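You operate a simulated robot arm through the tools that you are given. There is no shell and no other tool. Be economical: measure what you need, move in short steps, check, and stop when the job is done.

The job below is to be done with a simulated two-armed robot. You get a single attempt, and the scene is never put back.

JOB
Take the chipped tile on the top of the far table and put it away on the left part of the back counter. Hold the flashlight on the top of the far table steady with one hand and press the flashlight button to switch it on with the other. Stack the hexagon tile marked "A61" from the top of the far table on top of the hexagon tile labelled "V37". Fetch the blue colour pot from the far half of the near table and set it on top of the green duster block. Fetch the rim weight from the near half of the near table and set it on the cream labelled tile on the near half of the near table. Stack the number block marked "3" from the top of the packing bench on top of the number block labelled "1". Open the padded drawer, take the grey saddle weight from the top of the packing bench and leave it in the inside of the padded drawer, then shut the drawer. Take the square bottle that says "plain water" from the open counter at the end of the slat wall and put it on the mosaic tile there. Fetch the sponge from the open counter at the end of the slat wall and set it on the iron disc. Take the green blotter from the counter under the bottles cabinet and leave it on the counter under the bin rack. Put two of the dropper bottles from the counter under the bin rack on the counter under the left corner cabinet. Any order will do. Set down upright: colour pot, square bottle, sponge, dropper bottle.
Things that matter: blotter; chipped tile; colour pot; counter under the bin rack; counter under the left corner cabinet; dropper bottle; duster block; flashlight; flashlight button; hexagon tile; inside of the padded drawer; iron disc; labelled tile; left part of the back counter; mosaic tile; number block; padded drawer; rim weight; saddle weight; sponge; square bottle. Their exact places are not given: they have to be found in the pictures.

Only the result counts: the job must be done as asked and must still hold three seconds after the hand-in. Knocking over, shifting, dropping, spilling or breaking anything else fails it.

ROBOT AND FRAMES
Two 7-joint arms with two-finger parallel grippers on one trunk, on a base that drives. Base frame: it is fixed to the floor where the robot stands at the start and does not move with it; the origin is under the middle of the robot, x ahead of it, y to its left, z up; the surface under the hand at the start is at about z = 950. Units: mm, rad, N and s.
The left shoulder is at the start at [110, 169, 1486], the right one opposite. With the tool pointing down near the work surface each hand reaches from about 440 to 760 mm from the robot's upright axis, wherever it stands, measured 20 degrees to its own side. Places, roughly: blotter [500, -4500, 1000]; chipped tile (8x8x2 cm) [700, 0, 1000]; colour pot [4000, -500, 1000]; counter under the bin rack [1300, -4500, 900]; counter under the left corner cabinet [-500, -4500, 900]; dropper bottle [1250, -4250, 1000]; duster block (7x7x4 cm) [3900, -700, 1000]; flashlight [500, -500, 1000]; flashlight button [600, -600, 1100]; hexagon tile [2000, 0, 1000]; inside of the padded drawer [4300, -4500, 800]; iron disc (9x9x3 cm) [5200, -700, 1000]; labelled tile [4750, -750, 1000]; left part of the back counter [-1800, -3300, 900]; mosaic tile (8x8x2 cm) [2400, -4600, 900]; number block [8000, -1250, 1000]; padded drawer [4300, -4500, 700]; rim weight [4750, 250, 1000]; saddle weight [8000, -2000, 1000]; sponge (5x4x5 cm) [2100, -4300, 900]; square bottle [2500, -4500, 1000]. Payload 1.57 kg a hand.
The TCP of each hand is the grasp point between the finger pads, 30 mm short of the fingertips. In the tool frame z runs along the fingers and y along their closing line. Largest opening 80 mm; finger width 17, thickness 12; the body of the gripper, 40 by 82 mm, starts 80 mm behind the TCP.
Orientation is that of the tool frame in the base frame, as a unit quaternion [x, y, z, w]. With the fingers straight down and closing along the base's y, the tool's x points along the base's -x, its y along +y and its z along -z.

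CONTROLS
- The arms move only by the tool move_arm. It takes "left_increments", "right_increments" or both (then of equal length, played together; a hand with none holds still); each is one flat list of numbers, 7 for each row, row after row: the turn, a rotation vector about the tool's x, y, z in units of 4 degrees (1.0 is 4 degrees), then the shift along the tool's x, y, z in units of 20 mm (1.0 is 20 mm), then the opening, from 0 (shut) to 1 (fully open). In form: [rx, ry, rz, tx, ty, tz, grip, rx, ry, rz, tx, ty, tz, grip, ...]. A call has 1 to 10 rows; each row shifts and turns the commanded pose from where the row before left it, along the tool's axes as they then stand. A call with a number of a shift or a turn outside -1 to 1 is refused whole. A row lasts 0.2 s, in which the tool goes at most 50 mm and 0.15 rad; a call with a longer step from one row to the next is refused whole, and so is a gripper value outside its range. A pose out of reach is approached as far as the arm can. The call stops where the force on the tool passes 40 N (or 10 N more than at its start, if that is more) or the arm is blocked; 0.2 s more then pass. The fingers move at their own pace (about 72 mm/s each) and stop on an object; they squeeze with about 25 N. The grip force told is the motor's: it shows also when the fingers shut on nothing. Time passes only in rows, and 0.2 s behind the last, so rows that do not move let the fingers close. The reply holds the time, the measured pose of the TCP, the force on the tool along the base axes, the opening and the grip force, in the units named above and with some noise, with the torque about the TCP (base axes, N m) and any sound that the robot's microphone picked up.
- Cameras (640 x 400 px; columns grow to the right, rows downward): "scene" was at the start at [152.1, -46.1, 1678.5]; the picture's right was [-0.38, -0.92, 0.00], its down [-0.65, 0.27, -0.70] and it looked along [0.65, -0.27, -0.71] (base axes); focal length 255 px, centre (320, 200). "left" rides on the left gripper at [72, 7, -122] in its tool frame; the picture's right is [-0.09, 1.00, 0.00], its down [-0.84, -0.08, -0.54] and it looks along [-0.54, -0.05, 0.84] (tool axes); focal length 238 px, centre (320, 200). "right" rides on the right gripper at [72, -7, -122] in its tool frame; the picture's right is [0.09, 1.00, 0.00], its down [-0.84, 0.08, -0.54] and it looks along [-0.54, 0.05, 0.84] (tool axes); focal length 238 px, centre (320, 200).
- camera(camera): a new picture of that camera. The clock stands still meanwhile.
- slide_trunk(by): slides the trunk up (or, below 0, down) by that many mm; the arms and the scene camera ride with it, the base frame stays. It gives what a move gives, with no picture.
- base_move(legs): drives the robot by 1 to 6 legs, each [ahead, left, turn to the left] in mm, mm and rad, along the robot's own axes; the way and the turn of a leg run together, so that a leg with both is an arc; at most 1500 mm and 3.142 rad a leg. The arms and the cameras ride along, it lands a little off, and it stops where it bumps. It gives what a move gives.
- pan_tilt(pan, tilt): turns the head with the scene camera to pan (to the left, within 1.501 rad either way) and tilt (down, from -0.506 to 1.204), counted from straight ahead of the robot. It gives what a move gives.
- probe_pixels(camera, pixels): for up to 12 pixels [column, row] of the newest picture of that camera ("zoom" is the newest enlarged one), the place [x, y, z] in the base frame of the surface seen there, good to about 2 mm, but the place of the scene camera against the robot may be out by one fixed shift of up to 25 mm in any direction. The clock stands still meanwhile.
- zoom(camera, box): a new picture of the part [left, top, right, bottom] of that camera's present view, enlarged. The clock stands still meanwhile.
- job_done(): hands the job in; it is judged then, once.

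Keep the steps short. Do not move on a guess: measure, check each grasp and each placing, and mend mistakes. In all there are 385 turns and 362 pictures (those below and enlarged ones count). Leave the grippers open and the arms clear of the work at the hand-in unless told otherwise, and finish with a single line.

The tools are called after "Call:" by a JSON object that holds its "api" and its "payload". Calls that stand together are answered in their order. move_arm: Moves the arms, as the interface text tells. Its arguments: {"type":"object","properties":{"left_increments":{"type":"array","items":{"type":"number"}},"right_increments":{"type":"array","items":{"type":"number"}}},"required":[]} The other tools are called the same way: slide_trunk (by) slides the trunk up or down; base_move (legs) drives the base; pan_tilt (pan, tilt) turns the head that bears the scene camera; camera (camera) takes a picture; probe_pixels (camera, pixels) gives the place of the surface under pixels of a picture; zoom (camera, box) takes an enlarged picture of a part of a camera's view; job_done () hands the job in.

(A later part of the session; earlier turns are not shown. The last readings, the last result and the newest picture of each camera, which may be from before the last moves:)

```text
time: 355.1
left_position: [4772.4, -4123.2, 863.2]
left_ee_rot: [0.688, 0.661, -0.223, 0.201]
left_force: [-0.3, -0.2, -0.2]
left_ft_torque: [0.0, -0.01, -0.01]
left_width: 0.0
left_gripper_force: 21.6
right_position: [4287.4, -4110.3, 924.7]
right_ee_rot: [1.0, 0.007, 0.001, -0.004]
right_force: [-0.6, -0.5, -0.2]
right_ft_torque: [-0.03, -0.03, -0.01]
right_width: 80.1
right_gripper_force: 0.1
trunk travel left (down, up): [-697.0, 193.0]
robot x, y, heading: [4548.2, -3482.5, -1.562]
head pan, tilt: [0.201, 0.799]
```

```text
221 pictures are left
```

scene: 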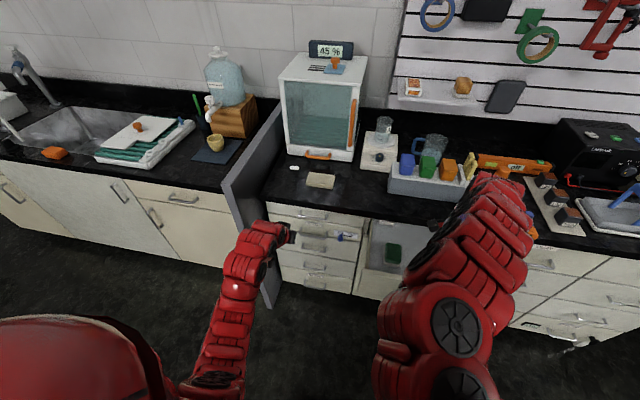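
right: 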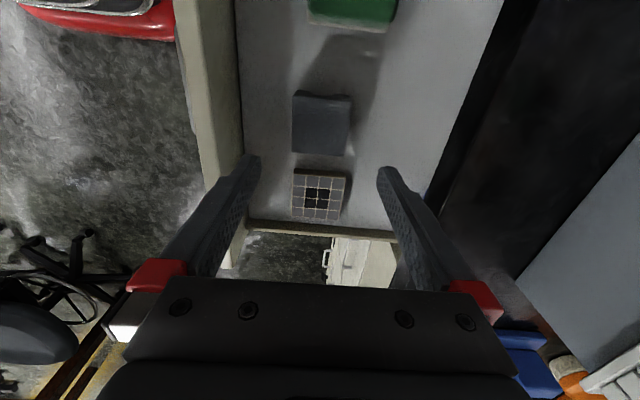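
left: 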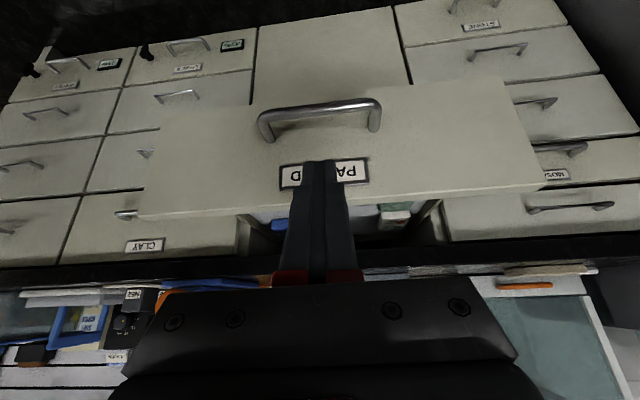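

Weight lies in the drawer. To shut it: back off, bring the closed left fingers low in front of the drawer's left part (x≈4400, below the handle).

Call:
{"api": "base_move", "payload": {"legs": [[-320, 0, 0], [0, -375, 0]]}}

Call:
{"api": "slide_trunk", "payload": {"by": -45}}

Call:
{"api": "move_arm", "payload": {"left_increments": [0, 0, 0, -0.17, 0.05, 0.9, 0, 0, 0, 0, -0.17, 0.05, 0.9, 0, 0, 0, 0, -0.17, 0.05, 0.9, 0, 0, 0, 0, -0.17, 0.05, 0.9, 0, 0, 0, 0, -0.17, 0.05, 0.9, 0, 0, 0, 0, -0.17, 0.05, 0.9, 0]}}

Call:
{"api": "camera", "payload": {"camera": "left"}}

Call:
{"api": "camera", "payload": {"camera": "scene"}}

```text
time: 359.2
left_position: [4389.7, -3809.5, 863.6]
left_ee_rot: [0.688, 0.661, -0.222, 0.201]
left_force: [0.6, 0.4, -1.0]
left_ft_torque: [-0.06, -0.03, -0.01]
left_width: 0.0
left_gripper_force: 21.1
right_position: [3904.5, -3796.7, 926.4]
right_ee_rot: [1.0, 0.006, 0.001, -0.004]
right_force: [-0.7, 1.1, -0.4]
right_ft_torque: [-0.01, -0.03, 0.02]
right_width: 80.1
right_gripper_force: 0.0
trunk travel left (down, up): [-697.0, 193.0]
robot x, y, heading: [4165.9, -3167.0, -1.567]
head pan, tilt: [0.201, 0.799]
```

```text
time: 360.1
left_position: [4390.0, -3809.0, 818.4]
left_ee_rot: [0.689, 0.66, -0.223, 0.201]
left_force: [0.0, -1.1, -0.5]
left_ft_torque: [-0.01, -0.02, -0.01]
left_width: 0.0
left_gripper_force: 21.1
right_position: [3905.9, -3796.3, 880.0]
right_ee_rot: [1.0, 0.005, 0.001, -0.005]
right_force: [-0.3, 0.1, -0.3]
right_ft_torque: [0.0, 0.01, 0.05]
right_width: 80.1
right_gripper_force: 0.0
trunk travel left (down, up): [-652.0, 238.0]
robot x, y, heading: [4169.9, -3166.8, -1.566]
head pan, tilt: [0.201, 0.799]
```

```text
time: 361.5
left_position: [4390.0, -3890.6, 741.7]
left_ee_rot: [0.688, 0.661, -0.222, 0.202]
left_force: [0.0, -0.2, 0.4]
left_ft_torque: [-0.01, -0.01, 0.02]
left_width: 0.0
left_gripper_force: 20.7
right_position: [3904.6, -3797.2, 879.9]
right_ee_rot: [1.0, 0.005, 0.002, -0.005]
right_force: [0.4, 0.3, -0.1]
right_ft_torque: [0.01, -0.02, 0.01]
right_width: 80.1
right_gripper_force: 0.1
trunk travel left (down, up): [-652.0, 238.0]
robot x, y, heading: [4167.9, -3167.4, -1.562]
head pan, tilt: [0.201, 0.799]
```

```text
220 pictures are left
```

left: 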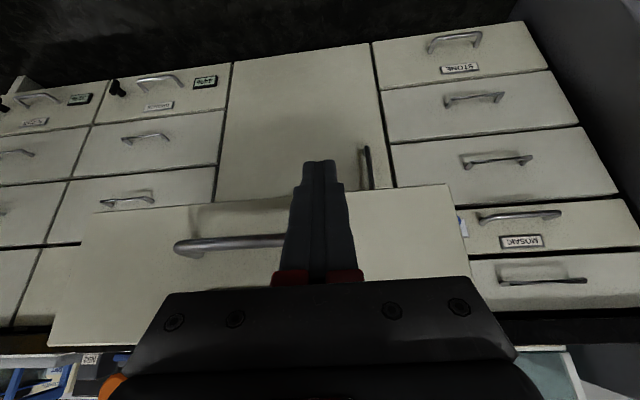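

```text
219 pictures are left
```

scene: 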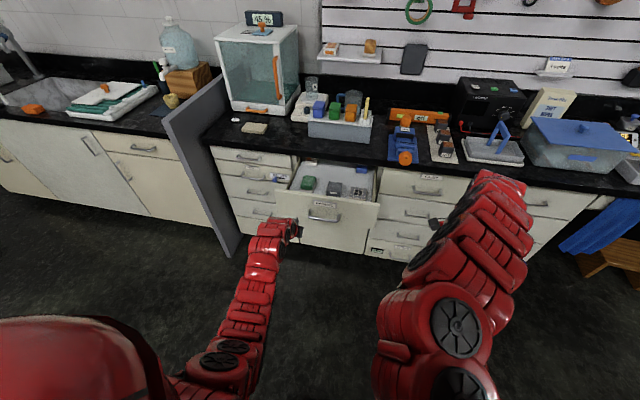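

Call:
{"api": "probe_pixels", "payload": {"camera": "left", "pixels": [[420, 188], [420, 200], [200, 240], [200, 205], [390, 240], [320, 168]]}}

```text
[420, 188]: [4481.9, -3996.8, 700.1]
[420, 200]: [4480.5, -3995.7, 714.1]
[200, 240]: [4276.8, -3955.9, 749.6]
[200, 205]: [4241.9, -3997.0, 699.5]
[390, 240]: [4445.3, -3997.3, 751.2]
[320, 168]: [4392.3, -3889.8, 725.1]
```

Call:
{"api": "move_arm", "payload": {"left_increments": [0, 0, 0, -0.285, 0, -0.41, 0]}}

Call:
{"api": "base_move", "payload": {"legs": [[315, 0, 0]]}}

Call:
{"api": "camera", "payload": {"camera": "left"}}

Call:
{"api": "camera", "payload": {"camera": "scene"}}

```text
time: 361.9
left_position: [4388.4, -3887.3, 750.2]
left_ee_rot: [0.689, 0.66, -0.222, 0.2]
left_force: [0.5, -0.5, 0.0]
left_ft_torque: [-0.01, -0.02, -0.02]
left_width: 0.0
left_gripper_force: 21.3
right_position: [3905.8, -3795.7, 880.3]
right_ee_rot: [1.0, 0.006, 0.001, -0.004]
right_force: [0.1, 0.4, -0.8]
right_ft_torque: [0.0, 0.02, 0.0]
right_width: 80.0
right_gripper_force: 0.0
trunk travel left (down, up): [-652.0, 238.0]
robot x, y, heading: [4172.6, -3167.8, -1.562]
head pan, tilt: [0.201, 0.799]
```

```text
time: 364.0
left_position: [4391.7, -4204.8, 751.2]
left_ee_rot: [0.689, 0.66, -0.223, 0.2]
left_force: [0.0, -1.1, -0.1]
left_ft_torque: [-0.03, 0.05, 0.02]
left_width: 0.1
left_gripper_force: 20.8
right_position: [3907.5, -4112.8, 879.8]
right_ee_rot: [1.0, 0.005, 0.001, -0.005]
right_force: [0.3, 0.3, -0.8]
right_ft_torque: [0.0, -0.02, -0.01]
right_width: 80.2
right_gripper_force: 0.0
trunk travel left (down, up): [-652.0, 238.0]
robot x, y, heading: [4170.4, -3486.5, -1.566]
head pan, tilt: [0.201, 0.799]
```

```text
218 pictures are left
```

left: 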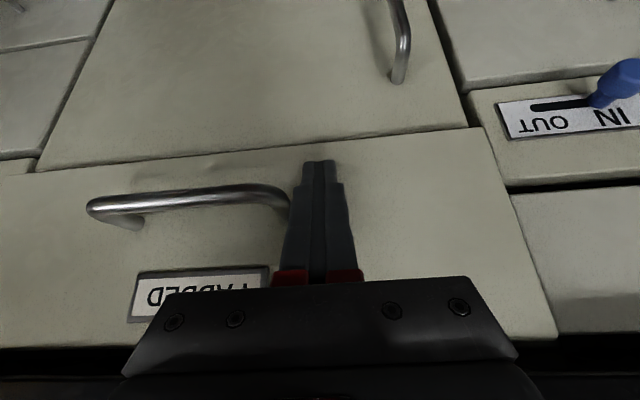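

```text
217 pictures are left
```

scene: 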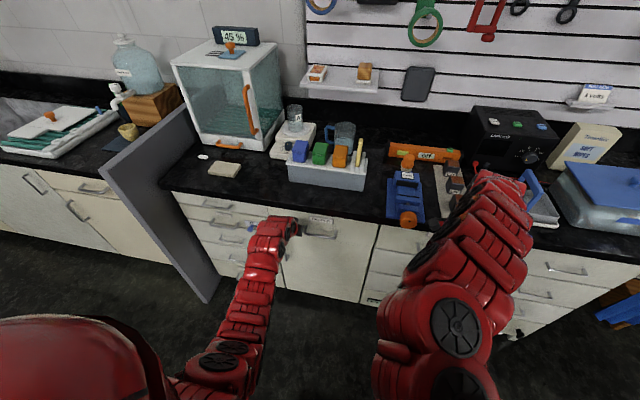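

About 20 mm to go; push with the arm in 5 mm steps.

Call:
{"api": "move_arm", "payload": {"left_increments": [0, 0, 0, -0.205, 0, 0.1425, 0, 0, 0, 0, -0.205, 0, 0.1425, 0, 0, 0, 0, -0.205, 0, 0.1425, 0, 0, 0, 0, -0.205, 0, 0.1425, 0, 0, 0, 0, -0.205, 0, 0.1425, 0, 0, 0, 0, -0.205, 0, 0.1425, 0, 0, 0, 0, -0.205, 0, 0.1425, 0]}}

Call:
{"api": "camera", "payload": {"camera": "left"}}

```text
time: 365.4
left_position: [4391.5, -4223.3, 747.3]
left_ee_rot: [0.69, 0.663, -0.216, 0.195]
left_force: [-0.1, 8.9, -5.2]
left_ft_torque: [-0.92, 0.0, 0.09]
left_width: 0.1
left_gripper_force: 21.4
right_position: [3907.1, -4110.2, 881.6]
right_ee_rot: [1.0, 0.006, 0.002, -0.003]
right_force: [-0.1, 1.0, 0.3]
right_ft_torque: [-0.02, 0.0, 0.03]
right_width: 79.9
right_gripper_force: 0.1
trunk travel left (down, up): [-652.0, 238.0]
robot x, y, heading: [4170.7, -3484.8, -1.561]
head pan, tilt: [0.201, 0.799]
stopped in row 6 (left hand): the force on the tool passed its limit at 46 N (the readings are from after the stop); the commanded pose is now the measured one
```

```text
216 pictures are left
```

left: 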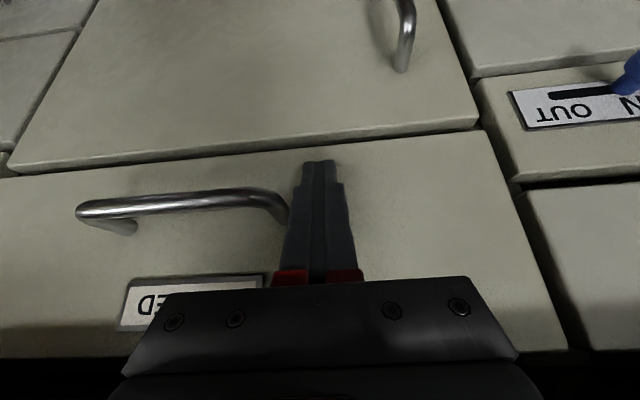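

Call:
{"api": "probe_pixels", "payload": {"camera": "left", "pixels": [[420, 240], [200, 240], [150, 160], [560, 160], [250, 60], [600, 250]]}}

```text
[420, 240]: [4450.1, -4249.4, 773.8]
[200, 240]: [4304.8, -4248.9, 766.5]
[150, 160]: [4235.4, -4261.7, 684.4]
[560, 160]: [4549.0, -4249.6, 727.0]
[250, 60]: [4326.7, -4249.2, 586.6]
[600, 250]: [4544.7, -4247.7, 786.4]
```

Drawer is flush shut. Back off, level the left hand and raise the trunk 110 mm.

Call:
{"api": "base_move", "payload": {"legs": [[-330, 0, 0]]}}

Call:
{"api": "slide_trunk", "payload": {"by": 110}}

Call:
{"api": "move_arm", "payload": {"left_increments": [0, 1, 0, 0, 0, 0, 1, 0, 1, 0, 0, 0, 0, 1, 0, 1, 0, 0, 0, 0, 1, 0, 1, 0, 0, 0, 0, 1, 0, 1, 0, 0, 0, 0, 1, 0, 1, 0, 0, 0, 0, 1, 0, 1, 0, 0, 0, 0, 1, 0, 1, 0, 0, 0, 0, 1, 0, 0.1, 0, 0, 0, -1, 1, 0, 0, 0, 0, 0, -1, 1]}}

Call:
{"api": "base_move", "payload": {"legs": [[0, -1500, 0], [0, -250, 0]]}}

Call:
{"api": "pan_tilt", "payload": {"pan": 0.0, "tilt": 0.5}}

Call:
{"api": "camera", "payload": {"camera": "scene"}}

```text
time: 367.5
left_position: [4383.9, -3911.5, 746.2]
left_ee_rot: [0.692, 0.659, -0.219, 0.195]
left_force: [0.4, 0.7, -0.3]
left_ft_torque: [-0.01, -0.03, -0.01]
left_width: 0.0
left_gripper_force: 21.4
right_position: [3900.7, -3793.0, 881.4]
right_ee_rot: [1.0, 0.001, 0.001, -0.005]
right_force: [0.3, -0.5, 0.8]
right_ft_torque: [-0.02, 0.0, -0.01]
right_width: 80.1
right_gripper_force: 0.0
trunk travel left (down, up): [-652.0, 238.0]
robot x, y, heading: [4170.8, -3167.6, -1.569]
head pan, tilt: [0.201, 0.799]
```

```text
time: 368.9
left_position: [4384.1, -3912.5, 856.0]
left_ee_rot: [0.693, 0.659, -0.219, 0.194]
left_force: [-0.7, -0.1, -0.2]
left_ft_torque: [0.01, 0.02, -0.02]
left_width: 0.0
left_gripper_force: 20.9
right_position: [3901.7, -3792.6, 987.7]
right_ee_rot: [1.0, 0.001, 0.0, -0.004]
right_force: [0.5, 0.4, 0.8]
right_ft_torque: [-0.01, 0.0, 0.0]
right_width: 79.8
right_gripper_force: 0.0
trunk travel left (down, up): [-762.0, 128.0]
robot x, y, heading: [4169.7, -3165.8, -1.571]
head pan, tilt: [0.201, 0.799]
```

```text
time: 371.1
left_position: [4387.6, -3881.0, 913.2]
left_ee_rot: [0.725, 0.687, -0.042, 0.028]
left_force: [0.7, -0.3, -0.3]
left_ft_torque: [-0.01, -0.03, -0.01]
left_width: 79.8
left_gripper_force: 0.1
left hand out of reach, approached as far as the arm can: row 6, 7, 8
right_position: [3900.8, -3792.7, 990.6]
right_ee_rot: [1.0, 0.001, 0.001, -0.004]
right_force: [0.2, -0.6, 0.6]
right_ft_torque: [0.0, -0.02, -0.03]
right_width: 80.0
right_gripper_force: 0.0
trunk travel left (down, up): [-762.0, 128.0]
robot x, y, heading: [4170.2, -3166.5, -1.574]
head pan, tilt: [0.201, 0.799]
```

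```text
time: 375.1
left_position: [3633.9, -3914.0, 911.7]
left_ee_rot: [0.786, 0.616, -0.043, 0.024]
left_force: [-0.6, -0.2, -0.4]
left_ft_torque: [0.0, 0.01, -0.01]
left_width: 80.0
left_gripper_force: 0.0
right_position: [3172.1, -3736.3, 989.0]
right_ee_rot: [0.996, -0.093, 0.003, -0.006]
right_force: [-1.0, 0.1, 0.0]
right_ft_torque: [0.01, -0.05, -0.01]
right_width: 79.8
right_gripper_force: 0.1
trunk travel left (down, up): [-762.0, 128.0]
robot x, y, heading: [3553.2, -3172.8, -1.76]
head pan, tilt: [0.201, 0.799]
stopped in leg 1: the robot was blocked; the commanded pose is now the measured one
```

```text
time: 375.9
left_position: [3635.0, -3912.9, 911.4]
left_ee_rot: [0.786, 0.616, -0.044, 0.022]
left_force: [-0.1, 0.3, 0.6]
left_ft_torque: [-0.01, -0.02, -0.02]
left_width: 79.8
left_gripper_force: 0.0
right_position: [3173.3, -3734.3, 991.5]
right_ee_rot: [0.996, -0.092, 0.001, -0.004]
right_force: [0.1, 0.5, -0.6]
right_ft_torque: [0.03, 0.03, -0.01]
right_width: 80.5
right_gripper_force: 0.1
trunk travel left (down, up): [-762.0, 128.0]
robot x, y, heading: [3554.7, -3169.0, -1.762]
head pan, tilt: [0.0, 0.499]
```

```text
215 pictures are left
```

scene: 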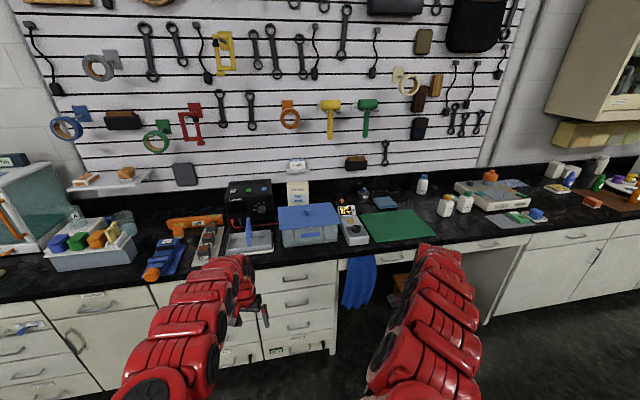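

The base was blocked – probably by the chair. Look to the right.

Call:
{"api": "pan_tilt", "payload": {"pan": -1.3, "tilt": 0.6}}

Call:
{"api": "camera", "payload": {"camera": "scene"}}

```text
time: 377.4
left_position: [3634.3, -3914.0, 911.5]
left_ee_rot: [0.786, 0.616, -0.044, 0.023]
left_force: [-0.2, 0.2, -0.1]
left_ft_torque: [0.0, 0.03, 0.0]
left_width: 80.0
left_gripper_force: 0.1
right_position: [3172.0, -3735.0, 989.8]
right_ee_rot: [0.996, -0.092, 0.002, -0.005]
right_force: [0.0, -0.3, 0.5]
right_ft_torque: [0.0, -0.01, 0.0]
right_width: 80.2
right_gripper_force: 0.1
trunk travel left (down, up): [-762.0, 128.0]
robot x, y, heading: [3550.4, -3168.1, -1.765]
head pan, tilt: [-1.3, 0.6]
```

```text
214 pictures are left
```

scene: 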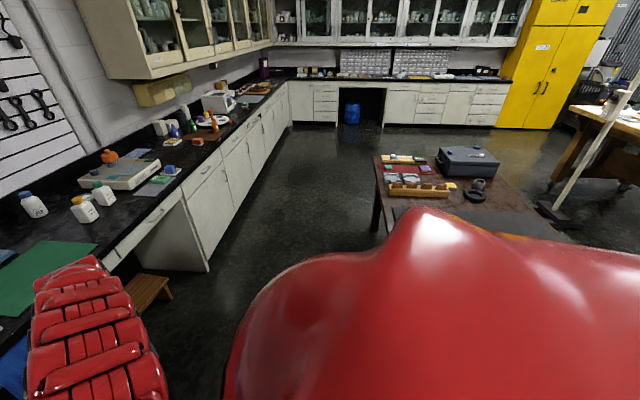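

Call:
{"api": "base_move", "payload": {"legs": [[0, 90, 0], [0, 0, 0.19], [200, 0, 0]]}}

Call:
{"api": "pan_tilt", "payload": {"pan": -1.4, "tilt": 1.0}}

Call:
{"api": "camera", "payload": {"camera": "scene"}}

```text
time: 380.4
left_position: [3864.7, -4100.9, 913.5]
left_ee_rot: [0.723, 0.689, -0.041, 0.027]
left_force: [0.1, 0.4, -0.6]
left_ft_torque: [0.03, -0.01, -0.01]
left_width: 80.1
left_gripper_force: 0.0
right_position: [3376.6, -4013.4, 990.5]
right_ee_rot: [1.0, 0.005, 0.001, -0.005]
right_force: [0.3, 0.0, -0.6]
right_ft_torque: [0.01, 0.01, -0.02]
right_width: 80.0
right_gripper_force: 0.0
trunk travel left (down, up): [-762.0, 128.0]
robot x, y, heading: [3639.3, -3385.2, -1.566]
head pan, tilt: [-1.3, 0.6]
```

```text
time: 381.3
left_position: [3864.8, -4099.5, 912.9]
left_ee_rot: [0.723, 0.689, -0.041, 0.027]
left_force: [-0.4, -0.1, 0.1]
left_ft_torque: [0.03, 0.01, 0.03]
left_width: 80.0
left_gripper_force: 0.0
right_position: [3375.3, -4013.8, 989.7]
right_ee_rot: [1.0, 0.005, 0.001, -0.004]
right_force: [-0.6, 0.1, 0.0]
right_ft_torque: [0.0, 0.01, -0.01]
right_width: 79.8
right_gripper_force: 0.0
trunk travel left (down, up): [-762.0, 128.0]
robot x, y, heading: [3640.4, -3382.9, -1.569]
head pan, tilt: [-1.4, 1.0]
```

```text
213 pictures are left
```

scene: 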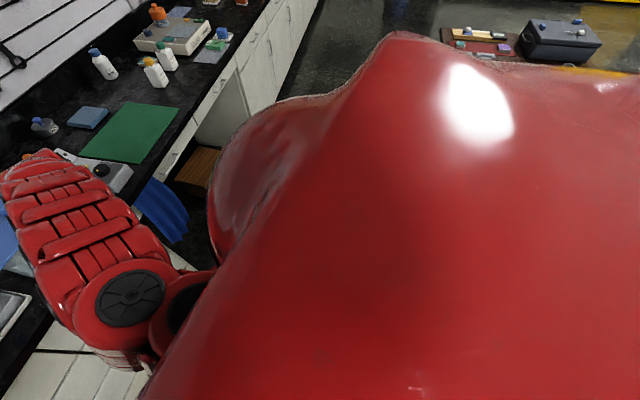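

Call:
{"api": "base_move", "payload": {"legs": [[0, -1300, 0]]}}

Call:
{"api": "pan_tilt", "payload": {"pan": 0.0, "tilt": 0.65}}

Call:
{"api": "camera", "payload": {"camera": "scene"}}

```text
time: 387.7
left_position: [2597.8, -4103.1, 912.6]
left_ee_rot: [0.723, 0.689, -0.042, 0.027]
left_force: [0.1, -0.4, 0.5]
left_ft_torque: [0.0, -0.03, -0.05]
left_width: 80.0
left_gripper_force: 0.0
right_position: [2109.7, -4014.6, 989.7]
right_ee_rot: [1.0, 0.004, 0.001, -0.004]
right_force: [-0.6, -0.2, 0.6]
right_ft_torque: [-0.02, 0.01, 0.0]
right_width: 80.0
right_gripper_force: 0.1
trunk travel left (down, up): [-762.0, 128.0]
robot x, y, heading: [2376.6, -3386.0, -1.567]
head pan, tilt: [-1.4, 1.0]
```

```text
time: 389.2
left_position: [2597.5, -4102.5, 912.3]
left_ee_rot: [0.724, 0.688, -0.042, 0.027]
left_force: [0.6, -0.2, -0.4]
left_ft_torque: [0.03, 0.01, -0.01]
left_width: 80.1
left_gripper_force: 0.2
right_position: [2109.4, -4014.7, 989.6]
right_ee_rot: [1.0, 0.003, 0.0, -0.004]
right_force: [0.2, -0.3, -0.3]
right_ft_torque: [0.0, -0.02, -0.05]
right_width: 79.8
right_gripper_force: 0.2
trunk travel left (down, up): [-762.0, 128.0]
robot x, y, heading: [2376.3, -3384.5, -1.572]
head pan, tilt: [0.0, 0.649]
```

```text
212 pictures are left
```

scene: 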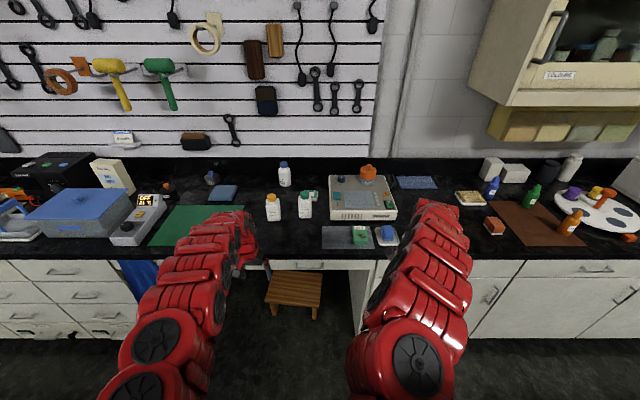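

Call:
{"api": "zoom", "payload": {"camera": "scene", "box": [220, 150, 420, 275]}}

Call:
{"api": "probe_pixels", "payload": {"camera": "zoom", "pixels": [[170, 190], [272, 185], [208, 60], [448, 275], [530, 275], [300, 140], [380, 270], [460, 140], [280, 320], [20, 140]]}}

Call:
{"api": "zoom", "payload": {"camera": "scene", "box": [440, 140, 640, 265]}}

```text
3.20 times, centred on (320, 212) of scene
```

zoom: 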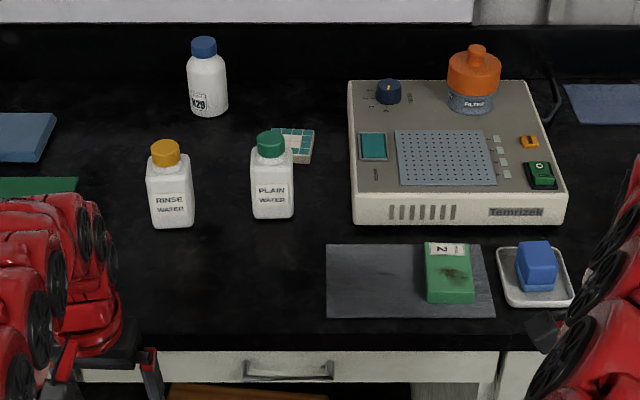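

```text
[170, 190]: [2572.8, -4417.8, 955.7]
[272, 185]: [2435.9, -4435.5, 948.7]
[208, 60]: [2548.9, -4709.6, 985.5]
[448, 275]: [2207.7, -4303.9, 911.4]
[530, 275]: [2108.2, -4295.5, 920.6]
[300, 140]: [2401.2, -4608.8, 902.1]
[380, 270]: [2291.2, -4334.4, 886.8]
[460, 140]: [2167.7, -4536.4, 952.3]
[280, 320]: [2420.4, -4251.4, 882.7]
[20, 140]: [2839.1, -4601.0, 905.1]
```

```text
3.20 times, centred on (540, 202) of scene
```

zoom: 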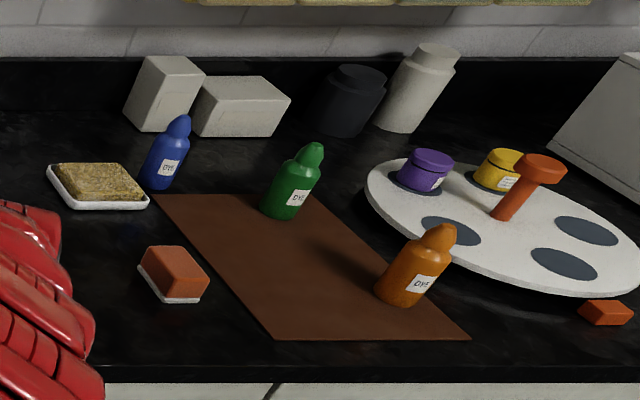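

Found: "PLAIN WATER" bottle ≈(2438,-4425), mosaic tile behind it ≈(2402,-4590), blue sponge on a dish ≈(2108,-4285). Raise the trunk, level the left hand and move near the bottle.

Call:
{"api": "slide_trunk", "payload": {"by": 125}}

Call:
{"api": "move_arm", "payload": {"left_increments": [0, 0.7, 0, 0, 0, -0.5, 1, 0, 0.7, 0, 0, 0, -0.5, 1, 0, 0, -0.5, 0, 0, -1, 1]}}

Call:
{"api": "base_move", "payload": {"legs": [[0, -160, 0], [180, 0, 0]]}}

Call:
{"api": "camera", "payload": {"camera": "left"}}

```text
time: 390.7
left_position: [2597.2, -4102.4, 1036.5]
left_ee_rot: [0.723, 0.689, -0.041, 0.027]
left_force: [0.3, 0.7, -0.6]
left_ft_torque: [0.01, -0.02, 0.01]
left_width: 80.1
left_gripper_force: 0.0
right_position: [2109.7, -4014.8, 1115.6]
right_ee_rot: [1.0, 0.003, 0.002, -0.004]
right_force: [0.0, -0.1, 0.4]
right_ft_torque: [-0.02, 0.02, 0.02]
right_width: 80.0
right_gripper_force: 0.0
trunk travel left (down, up): [-887.0, 3.0]
robot x, y, heading: [2376.4, -3385.6, -1.57]
head pan, tilt: [0.0, 0.649]
```

```text
time: 391.5
left_position: [2596.7, -4100.5, 1074.9]
left_ee_rot: [0.713, 0.701, -0.006, -0.006]
left_force: [-0.8, -1.1, -0.5]
left_ft_torque: [0.03, 0.03, 0.01]
left_width: 80.1
left_gripper_force: 0.0
right_position: [2108.7, -4014.7, 1116.6]
right_ee_rot: [1.0, 0.003, 0.001, -0.005]
right_force: [-0.4, 0.5, 0.5]
right_ft_torque: [0.02, 0.0, 0.01]
right_width: 80.1
right_gripper_force: 0.1
trunk travel left (down, up): [-887.0, 3.0]
robot x, y, heading: [2375.3, -3384.5, -1.569]
head pan, tilt: [0.0, 0.649]
```

```text
time: 394.1
left_position: [2431.2, -4278.8, 1076.8]
left_ee_rot: [0.715, 0.699, -0.007, -0.005]
left_force: [0.6, 1.1, 0.9]
left_ft_torque: [-0.01, 0.02, 0.01]
left_width: 80.1
left_gripper_force: 0.1
right_position: [1944.2, -4189.1, 1117.4]
right_ee_rot: [1.0, 0.0, 0.001, -0.004]
right_force: [0.5, 0.0, 0.9]
right_ft_torque: [-0.05, 0.02, -0.03]
right_width: 79.9
right_gripper_force: 0.0
trunk travel left (down, up): [-887.0, 3.0]
robot x, y, heading: [2211.3, -3562.5, -1.58]
head pan, tilt: [0.0, 0.649]
```

```text
209 pictures are left
```

left: 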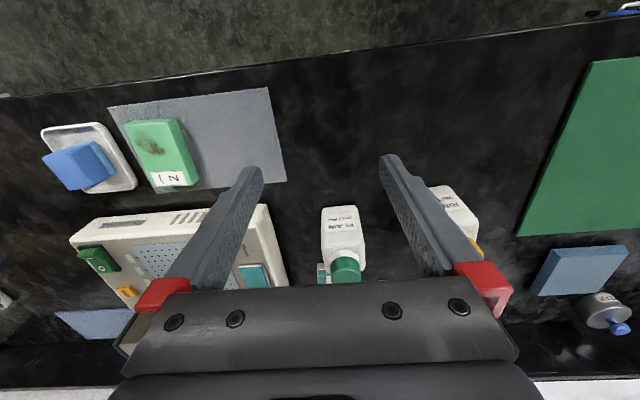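

Call:
{"api": "zoom", "payload": {"camera": "left", "box": [290, 190, 390, 290]}}

Call:
{"api": "probe_pixels", "payload": {"camera": "left", "pixels": [[322, 208], [357, 206], [362, 255], [325, 257], [345, 265], [340, 230], [322, 272], [330, 180], [440, 195]]}}

```text
4.00 times, centred on (340, 240) of left
```

zoom: 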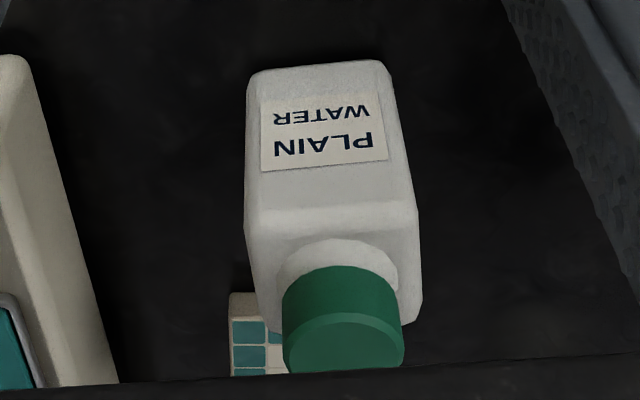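

```text
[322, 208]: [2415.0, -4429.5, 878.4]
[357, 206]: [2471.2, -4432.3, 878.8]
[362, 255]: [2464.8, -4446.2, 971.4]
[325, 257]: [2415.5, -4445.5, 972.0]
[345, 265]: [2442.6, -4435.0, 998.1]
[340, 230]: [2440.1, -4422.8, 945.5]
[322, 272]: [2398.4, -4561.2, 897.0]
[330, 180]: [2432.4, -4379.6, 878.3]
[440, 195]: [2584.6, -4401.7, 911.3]
```

Bottle: 50 mm wide, centre ≈(2440,-4447), cap top ≈1008, counter z 878. Drive forward 166 mm so the left hand is above it.

Call:
{"api": "base_move", "payload": {"legs": [[0, 0, 0.01], [166, 8, 0]]}}

Call:
{"api": "camera", "payload": {"camera": "left"}}

```text
time: 395.8
left_position: [2448.7, -4434.6, 1077.4]
left_ee_rot: [0.71, 0.704, -0.007, -0.005]
left_force: [0.2, 0.2, 0.5]
left_ft_torque: [-0.03, 0.0, -0.01]
left_width: 80.3
left_gripper_force: 0.1
right_position: [1960.6, -4352.8, 1116.9]
right_ee_rot: [1.0, 0.007, 0.001, -0.004]
right_force: [0.4, 0.5, 0.0]
right_ft_torque: [-0.05, -0.02, 0.0]
right_width: 80.1
right_gripper_force: 0.0
trunk travel left (down, up): [-887.0, 3.0]
robot x, y, heading: [2223.7, -3727.2, -1.566]
head pan, tilt: [0.0, 0.649]
```

```text
207 pictures are left
```

left: 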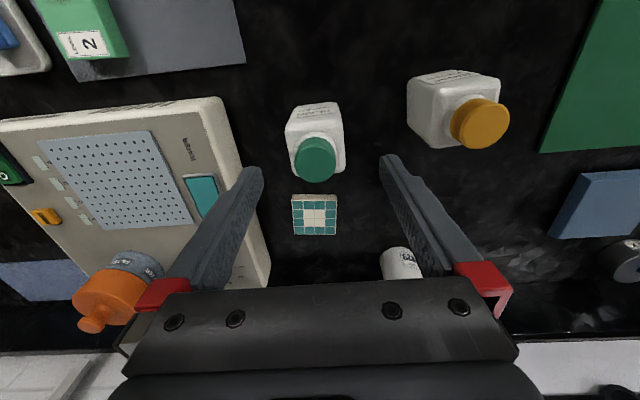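

Call:
{"api": "probe_pixels", "payload": {"camera": "left", "pixels": [[314, 158], [296, 158], [334, 152], [315, 178], [287, 125], [342, 118], [345, 165], [292, 170], [225, 105], [255, 200], [412, 90], [266, 270]]}}

Call:
{"api": "zoom", "payload": {"camera": "left", "box": [270, 90, 370, 245]}}

```text
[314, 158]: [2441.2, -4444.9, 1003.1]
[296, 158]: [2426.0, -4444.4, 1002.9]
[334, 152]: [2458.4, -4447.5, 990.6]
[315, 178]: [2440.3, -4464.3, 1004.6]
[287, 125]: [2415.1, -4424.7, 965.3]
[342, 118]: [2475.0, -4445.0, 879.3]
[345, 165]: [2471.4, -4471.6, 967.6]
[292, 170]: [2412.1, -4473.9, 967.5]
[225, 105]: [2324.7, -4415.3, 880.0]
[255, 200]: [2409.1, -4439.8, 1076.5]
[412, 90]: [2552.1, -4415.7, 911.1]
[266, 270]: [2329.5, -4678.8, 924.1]
```

```text
2.58 times, centred on (320, 168) of left
```

zoom: 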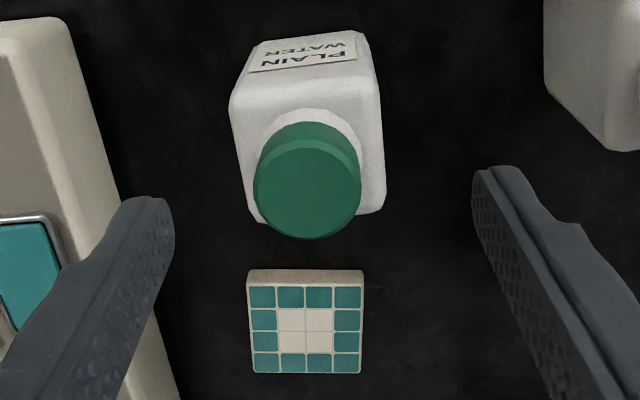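

Call:
{"api": "camera", "payload": {"camera": "right"}}

Call:
{"api": "probe_pixels", "payload": {"camera": "left", "pixels": [[293, 199], [337, 198], [336, 235], [293, 235], [315, 215], [400, 255]]}}

```text
205 pictures are left
```

right: 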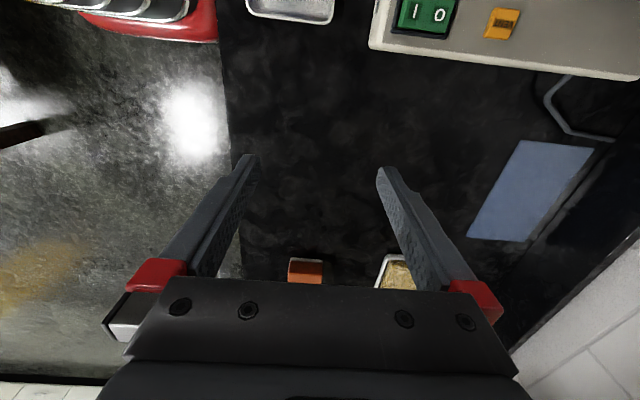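

```text
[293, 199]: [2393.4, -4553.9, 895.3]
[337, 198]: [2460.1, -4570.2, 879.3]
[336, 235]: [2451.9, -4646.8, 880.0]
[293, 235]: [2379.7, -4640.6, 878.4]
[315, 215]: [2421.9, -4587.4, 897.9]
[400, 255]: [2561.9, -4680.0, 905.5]
```

Counter below the right hand is clear. Retract the left hand 75 mm, drive forward 90 mm, then lower.

Call:
{"api": "move_arm", "payload": {"left_increments": [0, 0, 0, 0.945, -0.096, 0, 0.85, 0, 0, 0, 0.945, -0.096, 0, 0.85, 0, 0, 0, 0.945, -0.096, 0, 0.85, 0, 0, 0, 0.945, -0.096, 0, 0.85]}}

Call:
{"api": "base_move", "payload": {"legs": [[90, 0, 0]]}}

Call:
{"api": "camera", "payload": {"camera": "left"}}

```text
time: 396.8
left_position: [2436.5, -4360.1, 1078.6]
left_ee_rot: [0.712, 0.702, -0.002, -0.002]
left_force: [3.6, 3.0, -2.0]
left_ft_torque: [-0.39, 0.48, 0.01]
left_width: 68.0
left_gripper_force: 0.1
right_position: [1955.5, -4354.7, 1114.2]
right_ee_rot: [1.0, 0.007, 0.004, -0.005]
right_force: [-1.7, 0.4, 0.2]
right_ft_torque: [0.01, -0.09, -0.02]
right_width: 80.1
right_gripper_force: 0.1
trunk travel left (down, up): [-887.0, 3.0]
robot x, y, heading: [2218.1, -3724.7, -1.562]
head pan, tilt: [0.0, 0.649]
```

```text
time: 397.9
left_position: [2440.8, -4446.3, 1078.9]
left_ee_rot: [0.71, 0.705, -0.007, -0.005]
left_force: [0.1, 0.7, -0.2]
left_ft_torque: [0.03, 0.0, -0.03]
left_width: 68.1
left_gripper_force: 0.0
right_position: [1961.5, -4442.1, 1116.8]
right_ee_rot: [1.0, 0.007, 0.002, -0.004]
right_force: [0.4, 0.5, 0.6]
right_ft_torque: [-0.02, 0.0, 0.01]
right_width: 80.2
right_gripper_force: 0.1
trunk travel left (down, up): [-887.0, 3.0]
robot x, y, heading: [2223.7, -3812.3, -1.563]
head pan, tilt: [0.0, 0.649]
```

```text
204 pictures are left
```

left: 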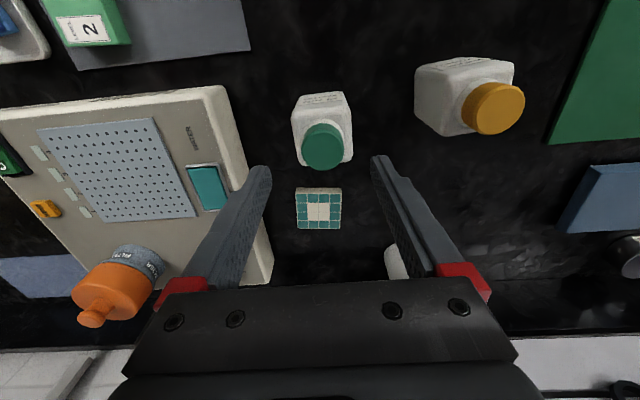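

Call:
{"api": "move_arm", "payload": {"left_increments": [0, 0, 0, -0.15, 0, 0, 0.9]}}

Call:
{"api": "slide_trunk", "payload": {"by": -60}}

Call:
{"api": "camera", "payload": {"camera": "left"}}

```text
time: 398.3
left_position: [2443.9, -4450.1, 1077.1]
left_ee_rot: [0.71, 0.704, -0.005, -0.006]
left_force: [0.5, 0.3, -0.3]
left_ft_torque: [0.0, -0.01, -0.02]
left_width: 71.9
left_gripper_force: 0.1
right_position: [1964.0, -4443.2, 1116.1]
right_ee_rot: [1.0, 0.007, 0.001, -0.003]
right_force: [0.1, 0.2, 0.1]
right_ft_torque: [-0.06, 0.01, 0.0]
right_width: 79.9
right_gripper_force: 0.0
trunk travel left (down, up): [-887.0, 3.0]
robot x, y, heading: [2222.4, -3815.2, -1.563]
head pan, tilt: [0.0, 0.649]
```

```text
time: 399.3
left_position: [2443.0, -4452.1, 1015.9]
left_ee_rot: [0.709, 0.705, -0.006, -0.006]
left_force: [-0.4, 0.6, -0.1]
left_ft_torque: [-0.01, 0.0, -0.01]
left_width: 71.9
left_gripper_force: 0.2
right_position: [1962.9, -4443.8, 1055.3]
right_ee_rot: [1.0, 0.008, 0.001, -0.006]
right_force: [-0.9, 0.0, 0.2]
right_ft_torque: [-0.01, -0.03, -0.03]
right_width: 79.8
right_gripper_force: 0.0
trunk travel left (down, up): [-827.0, 63.0]
robot x, y, heading: [2222.0, -3812.0, -1.564]
head pan, tilt: [0.0, 0.649]
```

```text
203 pictures are left
```

left: 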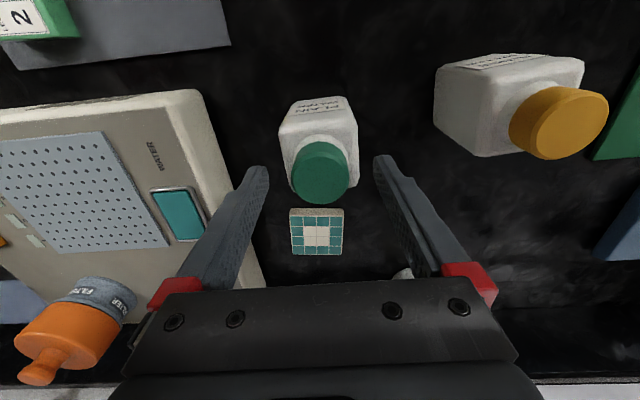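

Call:
{"api": "move_arm", "payload": {"left_increments": [0, 0, 0, 0.1, -0.08, 0, 0.95]}}

Call:
{"api": "slide_trunk", "payload": {"by": -74}}

Call:
{"api": "camera", "payload": {"camera": "left"}}

```text
time: 399.7
left_position: [2439.4, -4449.9, 1016.5]
left_ee_rot: [0.71, 0.705, -0.006, -0.006]
left_force: [-0.4, -1.0, -0.3]
left_ft_torque: [-0.02, 0.0, -0.02]
left_width: 76.0
left_gripper_force: 0.1
right_position: [1961.8, -4444.8, 1053.6]
right_ee_rot: [1.0, 0.007, 0.001, -0.005]
right_force: [0.0, -0.7, -0.4]
right_ft_torque: [0.01, -0.01, 0.01]
right_width: 79.9
right_gripper_force: 0.0
trunk travel left (down, up): [-827.0, 63.0]
robot x, y, heading: [2221.7, -3814.6, -1.56]
head pan, tilt: [0.0, 0.649]
```

```text
time: 400.8
left_position: [2440.7, -4449.1, 943.0]
left_ee_rot: [0.71, 0.704, -0.007, -0.006]
left_force: [0.5, 0.1, -0.2]
left_ft_torque: [-0.04, -0.01, -0.01]
left_width: 76.3
left_gripper_force: 0.1
right_position: [1963.5, -4444.5, 981.0]
right_ee_rot: [1.0, 0.007, 0.001, -0.004]
right_force: [-0.4, -0.3, -0.6]
right_ft_torque: [-0.01, 0.0, -0.01]
right_width: 80.0
right_gripper_force: 0.2
trunk travel left (down, up): [-753.0, 137.0]
robot x, y, heading: [2221.2, -3813.3, -1.568]
head pan, tilt: [0.0, 0.649]
```

```text
202 pictures are left
```

left: 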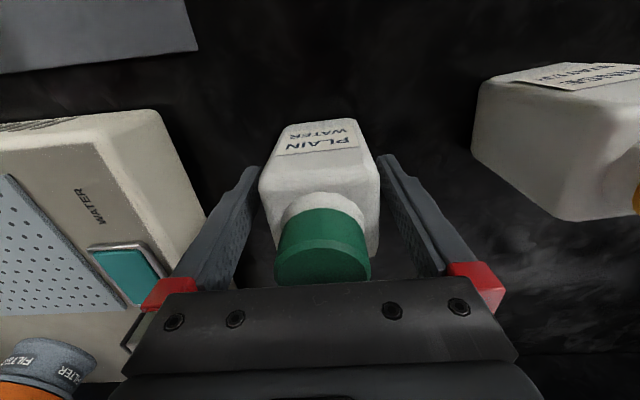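

Fingers straddle the bottle. Close, then lift 40 mm with the trunk.

Call:
{"api": "move_arm", "payload": {"left_increments": [0, 0, 0, 0, 0, 0, 0.7, 0, 0, 0, 0, 0, 0, 0.5, 0, 0, 0, 0, 0, 0, 0, 0, 0, 0, 0, 0, 0, 0, 0, 0, 0, 0, 0, 0, 0]}}

Call:
{"api": "slide_trunk", "payload": {"by": 45}}

Call:
{"api": "camera", "payload": {"camera": "left"}}

```text
time: 402.0
left_position: [2440.7, -4448.8, 944.4]
left_ee_rot: [0.71, 0.704, -0.006, -0.007]
left_force: [3.4, -0.7, 4.6]
left_ft_torque: [-0.12, -0.42, 0.02]
left_width: 58.0
left_gripper_force: 25.2
right_position: [1962.7, -4443.2, 982.1]
right_ee_rot: [1.0, 0.007, 0.001, -0.005]
right_force: [-0.4, -0.5, -0.3]
right_ft_torque: [-0.02, 0.02, 0.01]
right_width: 80.3
right_gripper_force: 0.2
trunk travel left (down, up): [-753.0, 137.0]
robot x, y, heading: [2223.1, -3815.4, -1.565]
head pan, tilt: [0.0, 0.649]
```

```text
time: 402.9
left_position: [2438.7, -4447.9, 986.2]
left_ee_rot: [0.709, 0.705, -0.005, -0.007]
left_force: [0.5, 0.5, -3.1]
left_ft_torque: [-0.02, -0.01, -0.02]
left_width: 57.8
left_gripper_force: 25.2
right_position: [1962.2, -4444.5, 1024.9]
right_ee_rot: [1.0, 0.007, 0.0, -0.005]
right_force: [-0.7, 0.0, 0.9]
right_ft_torque: [0.0, 0.02, 0.01]
right_width: 80.1
right_gripper_force: 0.1
trunk travel left (down, up): [-798.0, 92.0]
robot x, y, heading: [2223.4, -3813.8, -1.561]
head pan, tilt: [0.0, 0.649]
```

```text
201 pictures are left
```

left: 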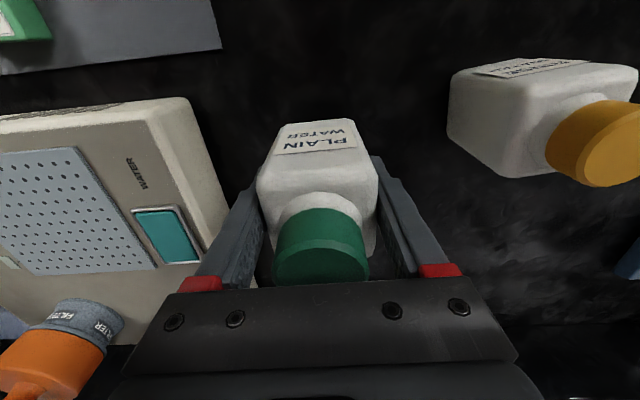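

Held upright. Base 70 mm forward, then arm to the mosaic tile (centre ≈(2421,-4591)).

Call:
{"api": "base_move", "payload": {"legs": [[70, 0, 0]]}}

Call:
{"api": "camera", "payload": {"camera": "left"}}

```text
time: 403.9
left_position: [2440.7, -4513.7, 988.4]
left_ee_rot: [0.709, 0.705, -0.006, -0.007]
left_force: [-0.2, 0.1, -2.7]
left_ft_torque: [-0.02, 0.01, 0.0]
left_width: 58.0
left_gripper_force: 24.9
right_position: [1962.3, -4510.3, 1027.4]
right_ee_rot: [1.0, 0.008, 0.001, -0.004]
right_force: [-0.9, 0.4, -0.5]
right_ft_torque: [-0.02, -0.01, 0.0]
right_width: 80.3
right_gripper_force: 0.0
trunk travel left (down, up): [-798.0, 92.0]
robot x, y, heading: [2219.8, -3881.9, -1.564]
head pan, tilt: [0.0, 0.649]
```

```text
200 pictures are left
```

left: 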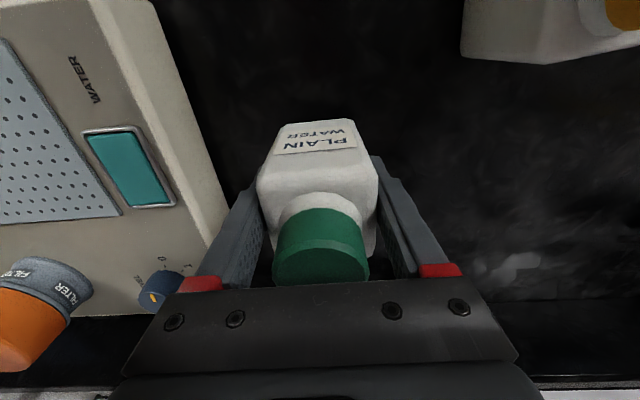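

Call:
{"api": "move_arm", "payload": {"left_increments": [0, 0, 0, -0.967, -0.235, 0, 0, 0, 0, 0, -0.967, -0.235, 0, 0, 0, 0, 0, -0.967, -0.235, 0, 0, 0, 0, 0, -0.967, -0.235, 0, 0]}}

Call:
{"api": "camera", "payload": {"camera": "left"}}

Call:
{"api": "camera", "payload": {"camera": "scene"}}

```text
time: 404.9
left_position: [2421.1, -4592.1, 987.1]
left_ee_rot: [0.71, 0.704, -0.007, -0.008]
left_force: [1.2, -0.1, -1.6]
left_ft_torque: [0.01, 0.01, -0.02]
left_width: 58.3
left_gripper_force: 24.9
right_position: [1963.2, -4511.0, 1026.3]
right_ee_rot: [1.0, 0.006, 0.002, -0.005]
right_force: [0.3, 0.0, 0.6]
right_ft_torque: [-0.04, 0.01, -0.01]
right_width: 80.0
right_gripper_force: 0.0
trunk travel left (down, up): [-798.0, 92.0]
robot x, y, heading: [2224.7, -3884.0, -1.563]
head pan, tilt: [0.0, 0.649]
```

```text
199 pictures are left
```

left: 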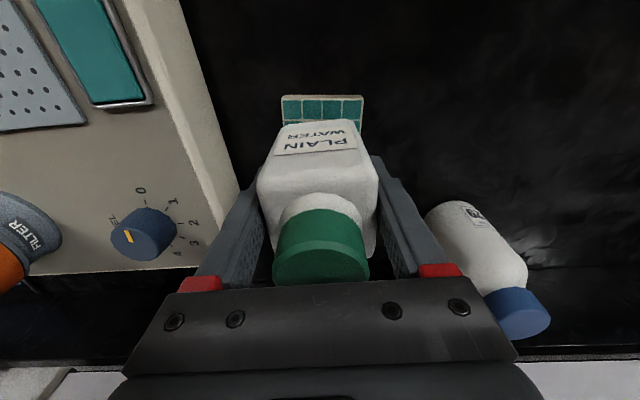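

```text
198 pictures are left
```

scene: 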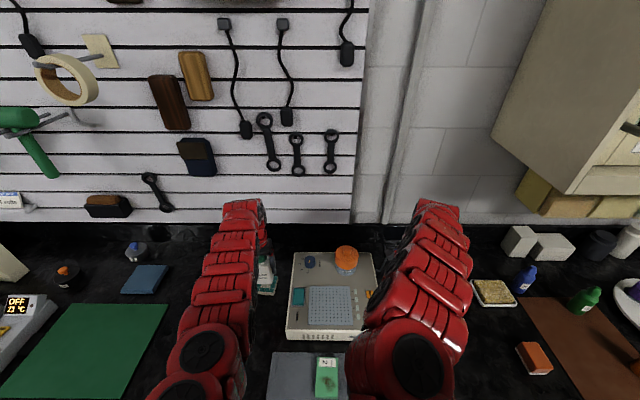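

Call:
{"api": "probe_pixels", "payload": {"camera": "left", "pixels": [[284, 102], [360, 102], [322, 103], [283, 118], [361, 118]]}}

```text
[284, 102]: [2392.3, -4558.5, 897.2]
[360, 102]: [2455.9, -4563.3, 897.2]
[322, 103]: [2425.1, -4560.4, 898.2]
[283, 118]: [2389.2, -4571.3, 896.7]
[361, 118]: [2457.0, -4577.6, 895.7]
```

Exactly over the tile. Lower in small steps to contact.

Call:
{"api": "move_arm", "payload": {"left_increments": [0, 0, 0, 0, 0, 0.7, 0, 0, 0, 0, 0, 0, 0.3, 0, 0, 0, 0, 0, 0, 0.12, 0, 0, 0, 0, 0, 0, 0.07, 0, 0, 0, 0, 0, 0, 0.05, 0, 0, 0, 0, 0, 0, 0, 0]}}

```text
time: 406.3
left_position: [2422.1, -4591.5, 962.1]
left_ee_rot: [0.709, 0.705, -0.006, -0.007]
left_force: [0.3, 0.8, -3.2]
left_ft_torque: [0.03, -0.01, 0.01]
left_width: 57.8
left_gripper_force: 24.4
right_position: [1962.9, -4512.6, 1025.9]
right_ee_rot: [1.0, 0.007, 0.0, -0.005]
right_force: [-0.3, 0.1, -0.2]
right_ft_torque: [0.01, 0.03, 0.02]
right_width: 80.1
right_gripper_force: 0.1
trunk travel left (down, up): [-798.0, 92.0]
robot x, y, heading: [2223.7, -3880.6, -1.554]
head pan, tilt: [0.0, 0.649]
```

Call:
{"api": "move_arm", "payload": {"left_increments": [0, 0, 0, 0, 0, 0.06, 0, 0, 0, 0, 0, 0, 0.05, 0, 0, 0, 0, 0, 0, 0.04, 0, 0, 0, 0, 0, 0, 0, 0]}}

```text
time: 407.3
left_position: [2422.0, -4591.3, 959.9]
left_ee_rot: [0.709, 0.705, -0.006, -0.006]
left_force: [0.6, 0.4, -0.7]
left_ft_torque: [0.0, -0.1, 0.0]
left_width: 57.8
left_gripper_force: 25.5
right_position: [1963.3, -4511.7, 1025.6]
right_ee_rot: [1.0, 0.008, 0.001, -0.004]
right_force: [-1.0, -0.5, -0.4]
right_ft_torque: [-0.01, 0.02, 0.0]
right_width: 79.7
right_gripper_force: 0.1
trunk travel left (down, up): [-798.0, 92.0]
robot x, y, heading: [2225.6, -3883.1, -1.555]
head pan, tilt: [0.0, 0.649]
```

Contact. Open gently and rise with trunk and arm.

Call:
{"api": "move_arm", "payload": {"left_increments": [0, 0, 0, 0, 0, 0.02, 0, 0, 0, 0, 0, 0, 0, 0.8, 0, 0, 0, 0, 0, 0, 0.9, 0, 0, 0, 0, 0, 0, 0.95, 0, 0, 0, 0, 0, 0, 0.95]}}

Call:
{"api": "slide_trunk", "payload": {"by": 85}}

Call:
{"api": "camera", "payload": {"camera": "left"}}

```text
time: 408.5
left_position: [2421.0, -4591.7, 960.7]
left_ee_rot: [0.709, 0.705, -0.006, -0.006]
left_force: [0.2, 0.0, 0.4]
left_ft_torque: [-0.03, 0.0, -0.01]
left_width: 76.0
left_gripper_force: 0.1
right_position: [1962.9, -4512.5, 1026.7]
right_ee_rot: [1.0, 0.007, 0.001, -0.004]
right_force: [0.4, -0.4, -0.1]
right_ft_torque: [-0.01, 0.02, 0.02]
right_width: 80.1
right_gripper_force: 0.0
trunk travel left (down, up): [-798.0, 92.0]
robot x, y, heading: [2227.6, -3881.0, -1.566]
head pan, tilt: [0.0, 0.649]
```

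```text
time: 409.7
left_position: [2421.1, -4591.9, 1045.9]
left_ee_rot: [0.708, 0.706, -0.006, -0.007]
left_force: [0.4, 0.0, 0.2]
left_ft_torque: [0.01, 0.04, -0.01]
left_width: 75.9
left_gripper_force: 0.1
right_position: [1963.2, -4512.5, 1111.3]
right_ee_rot: [1.0, 0.007, 0.001, -0.005]
right_force: [-0.4, 0.8, 0.7]
right_ft_torque: [-0.03, 0.05, -0.02]
right_width: 79.9
right_gripper_force: 0.1
trunk travel left (down, up): [-883.0, 7.0]
robot x, y, heading: [2224.7, -3881.3, -1.566]
head pan, tilt: [0.0, 0.649]
```

```text
197 pictures are left
```

left: 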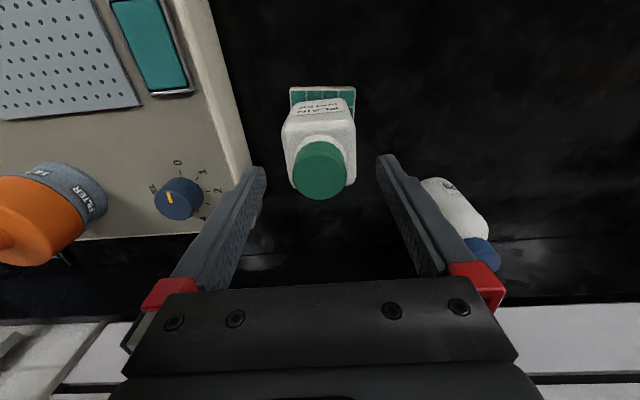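

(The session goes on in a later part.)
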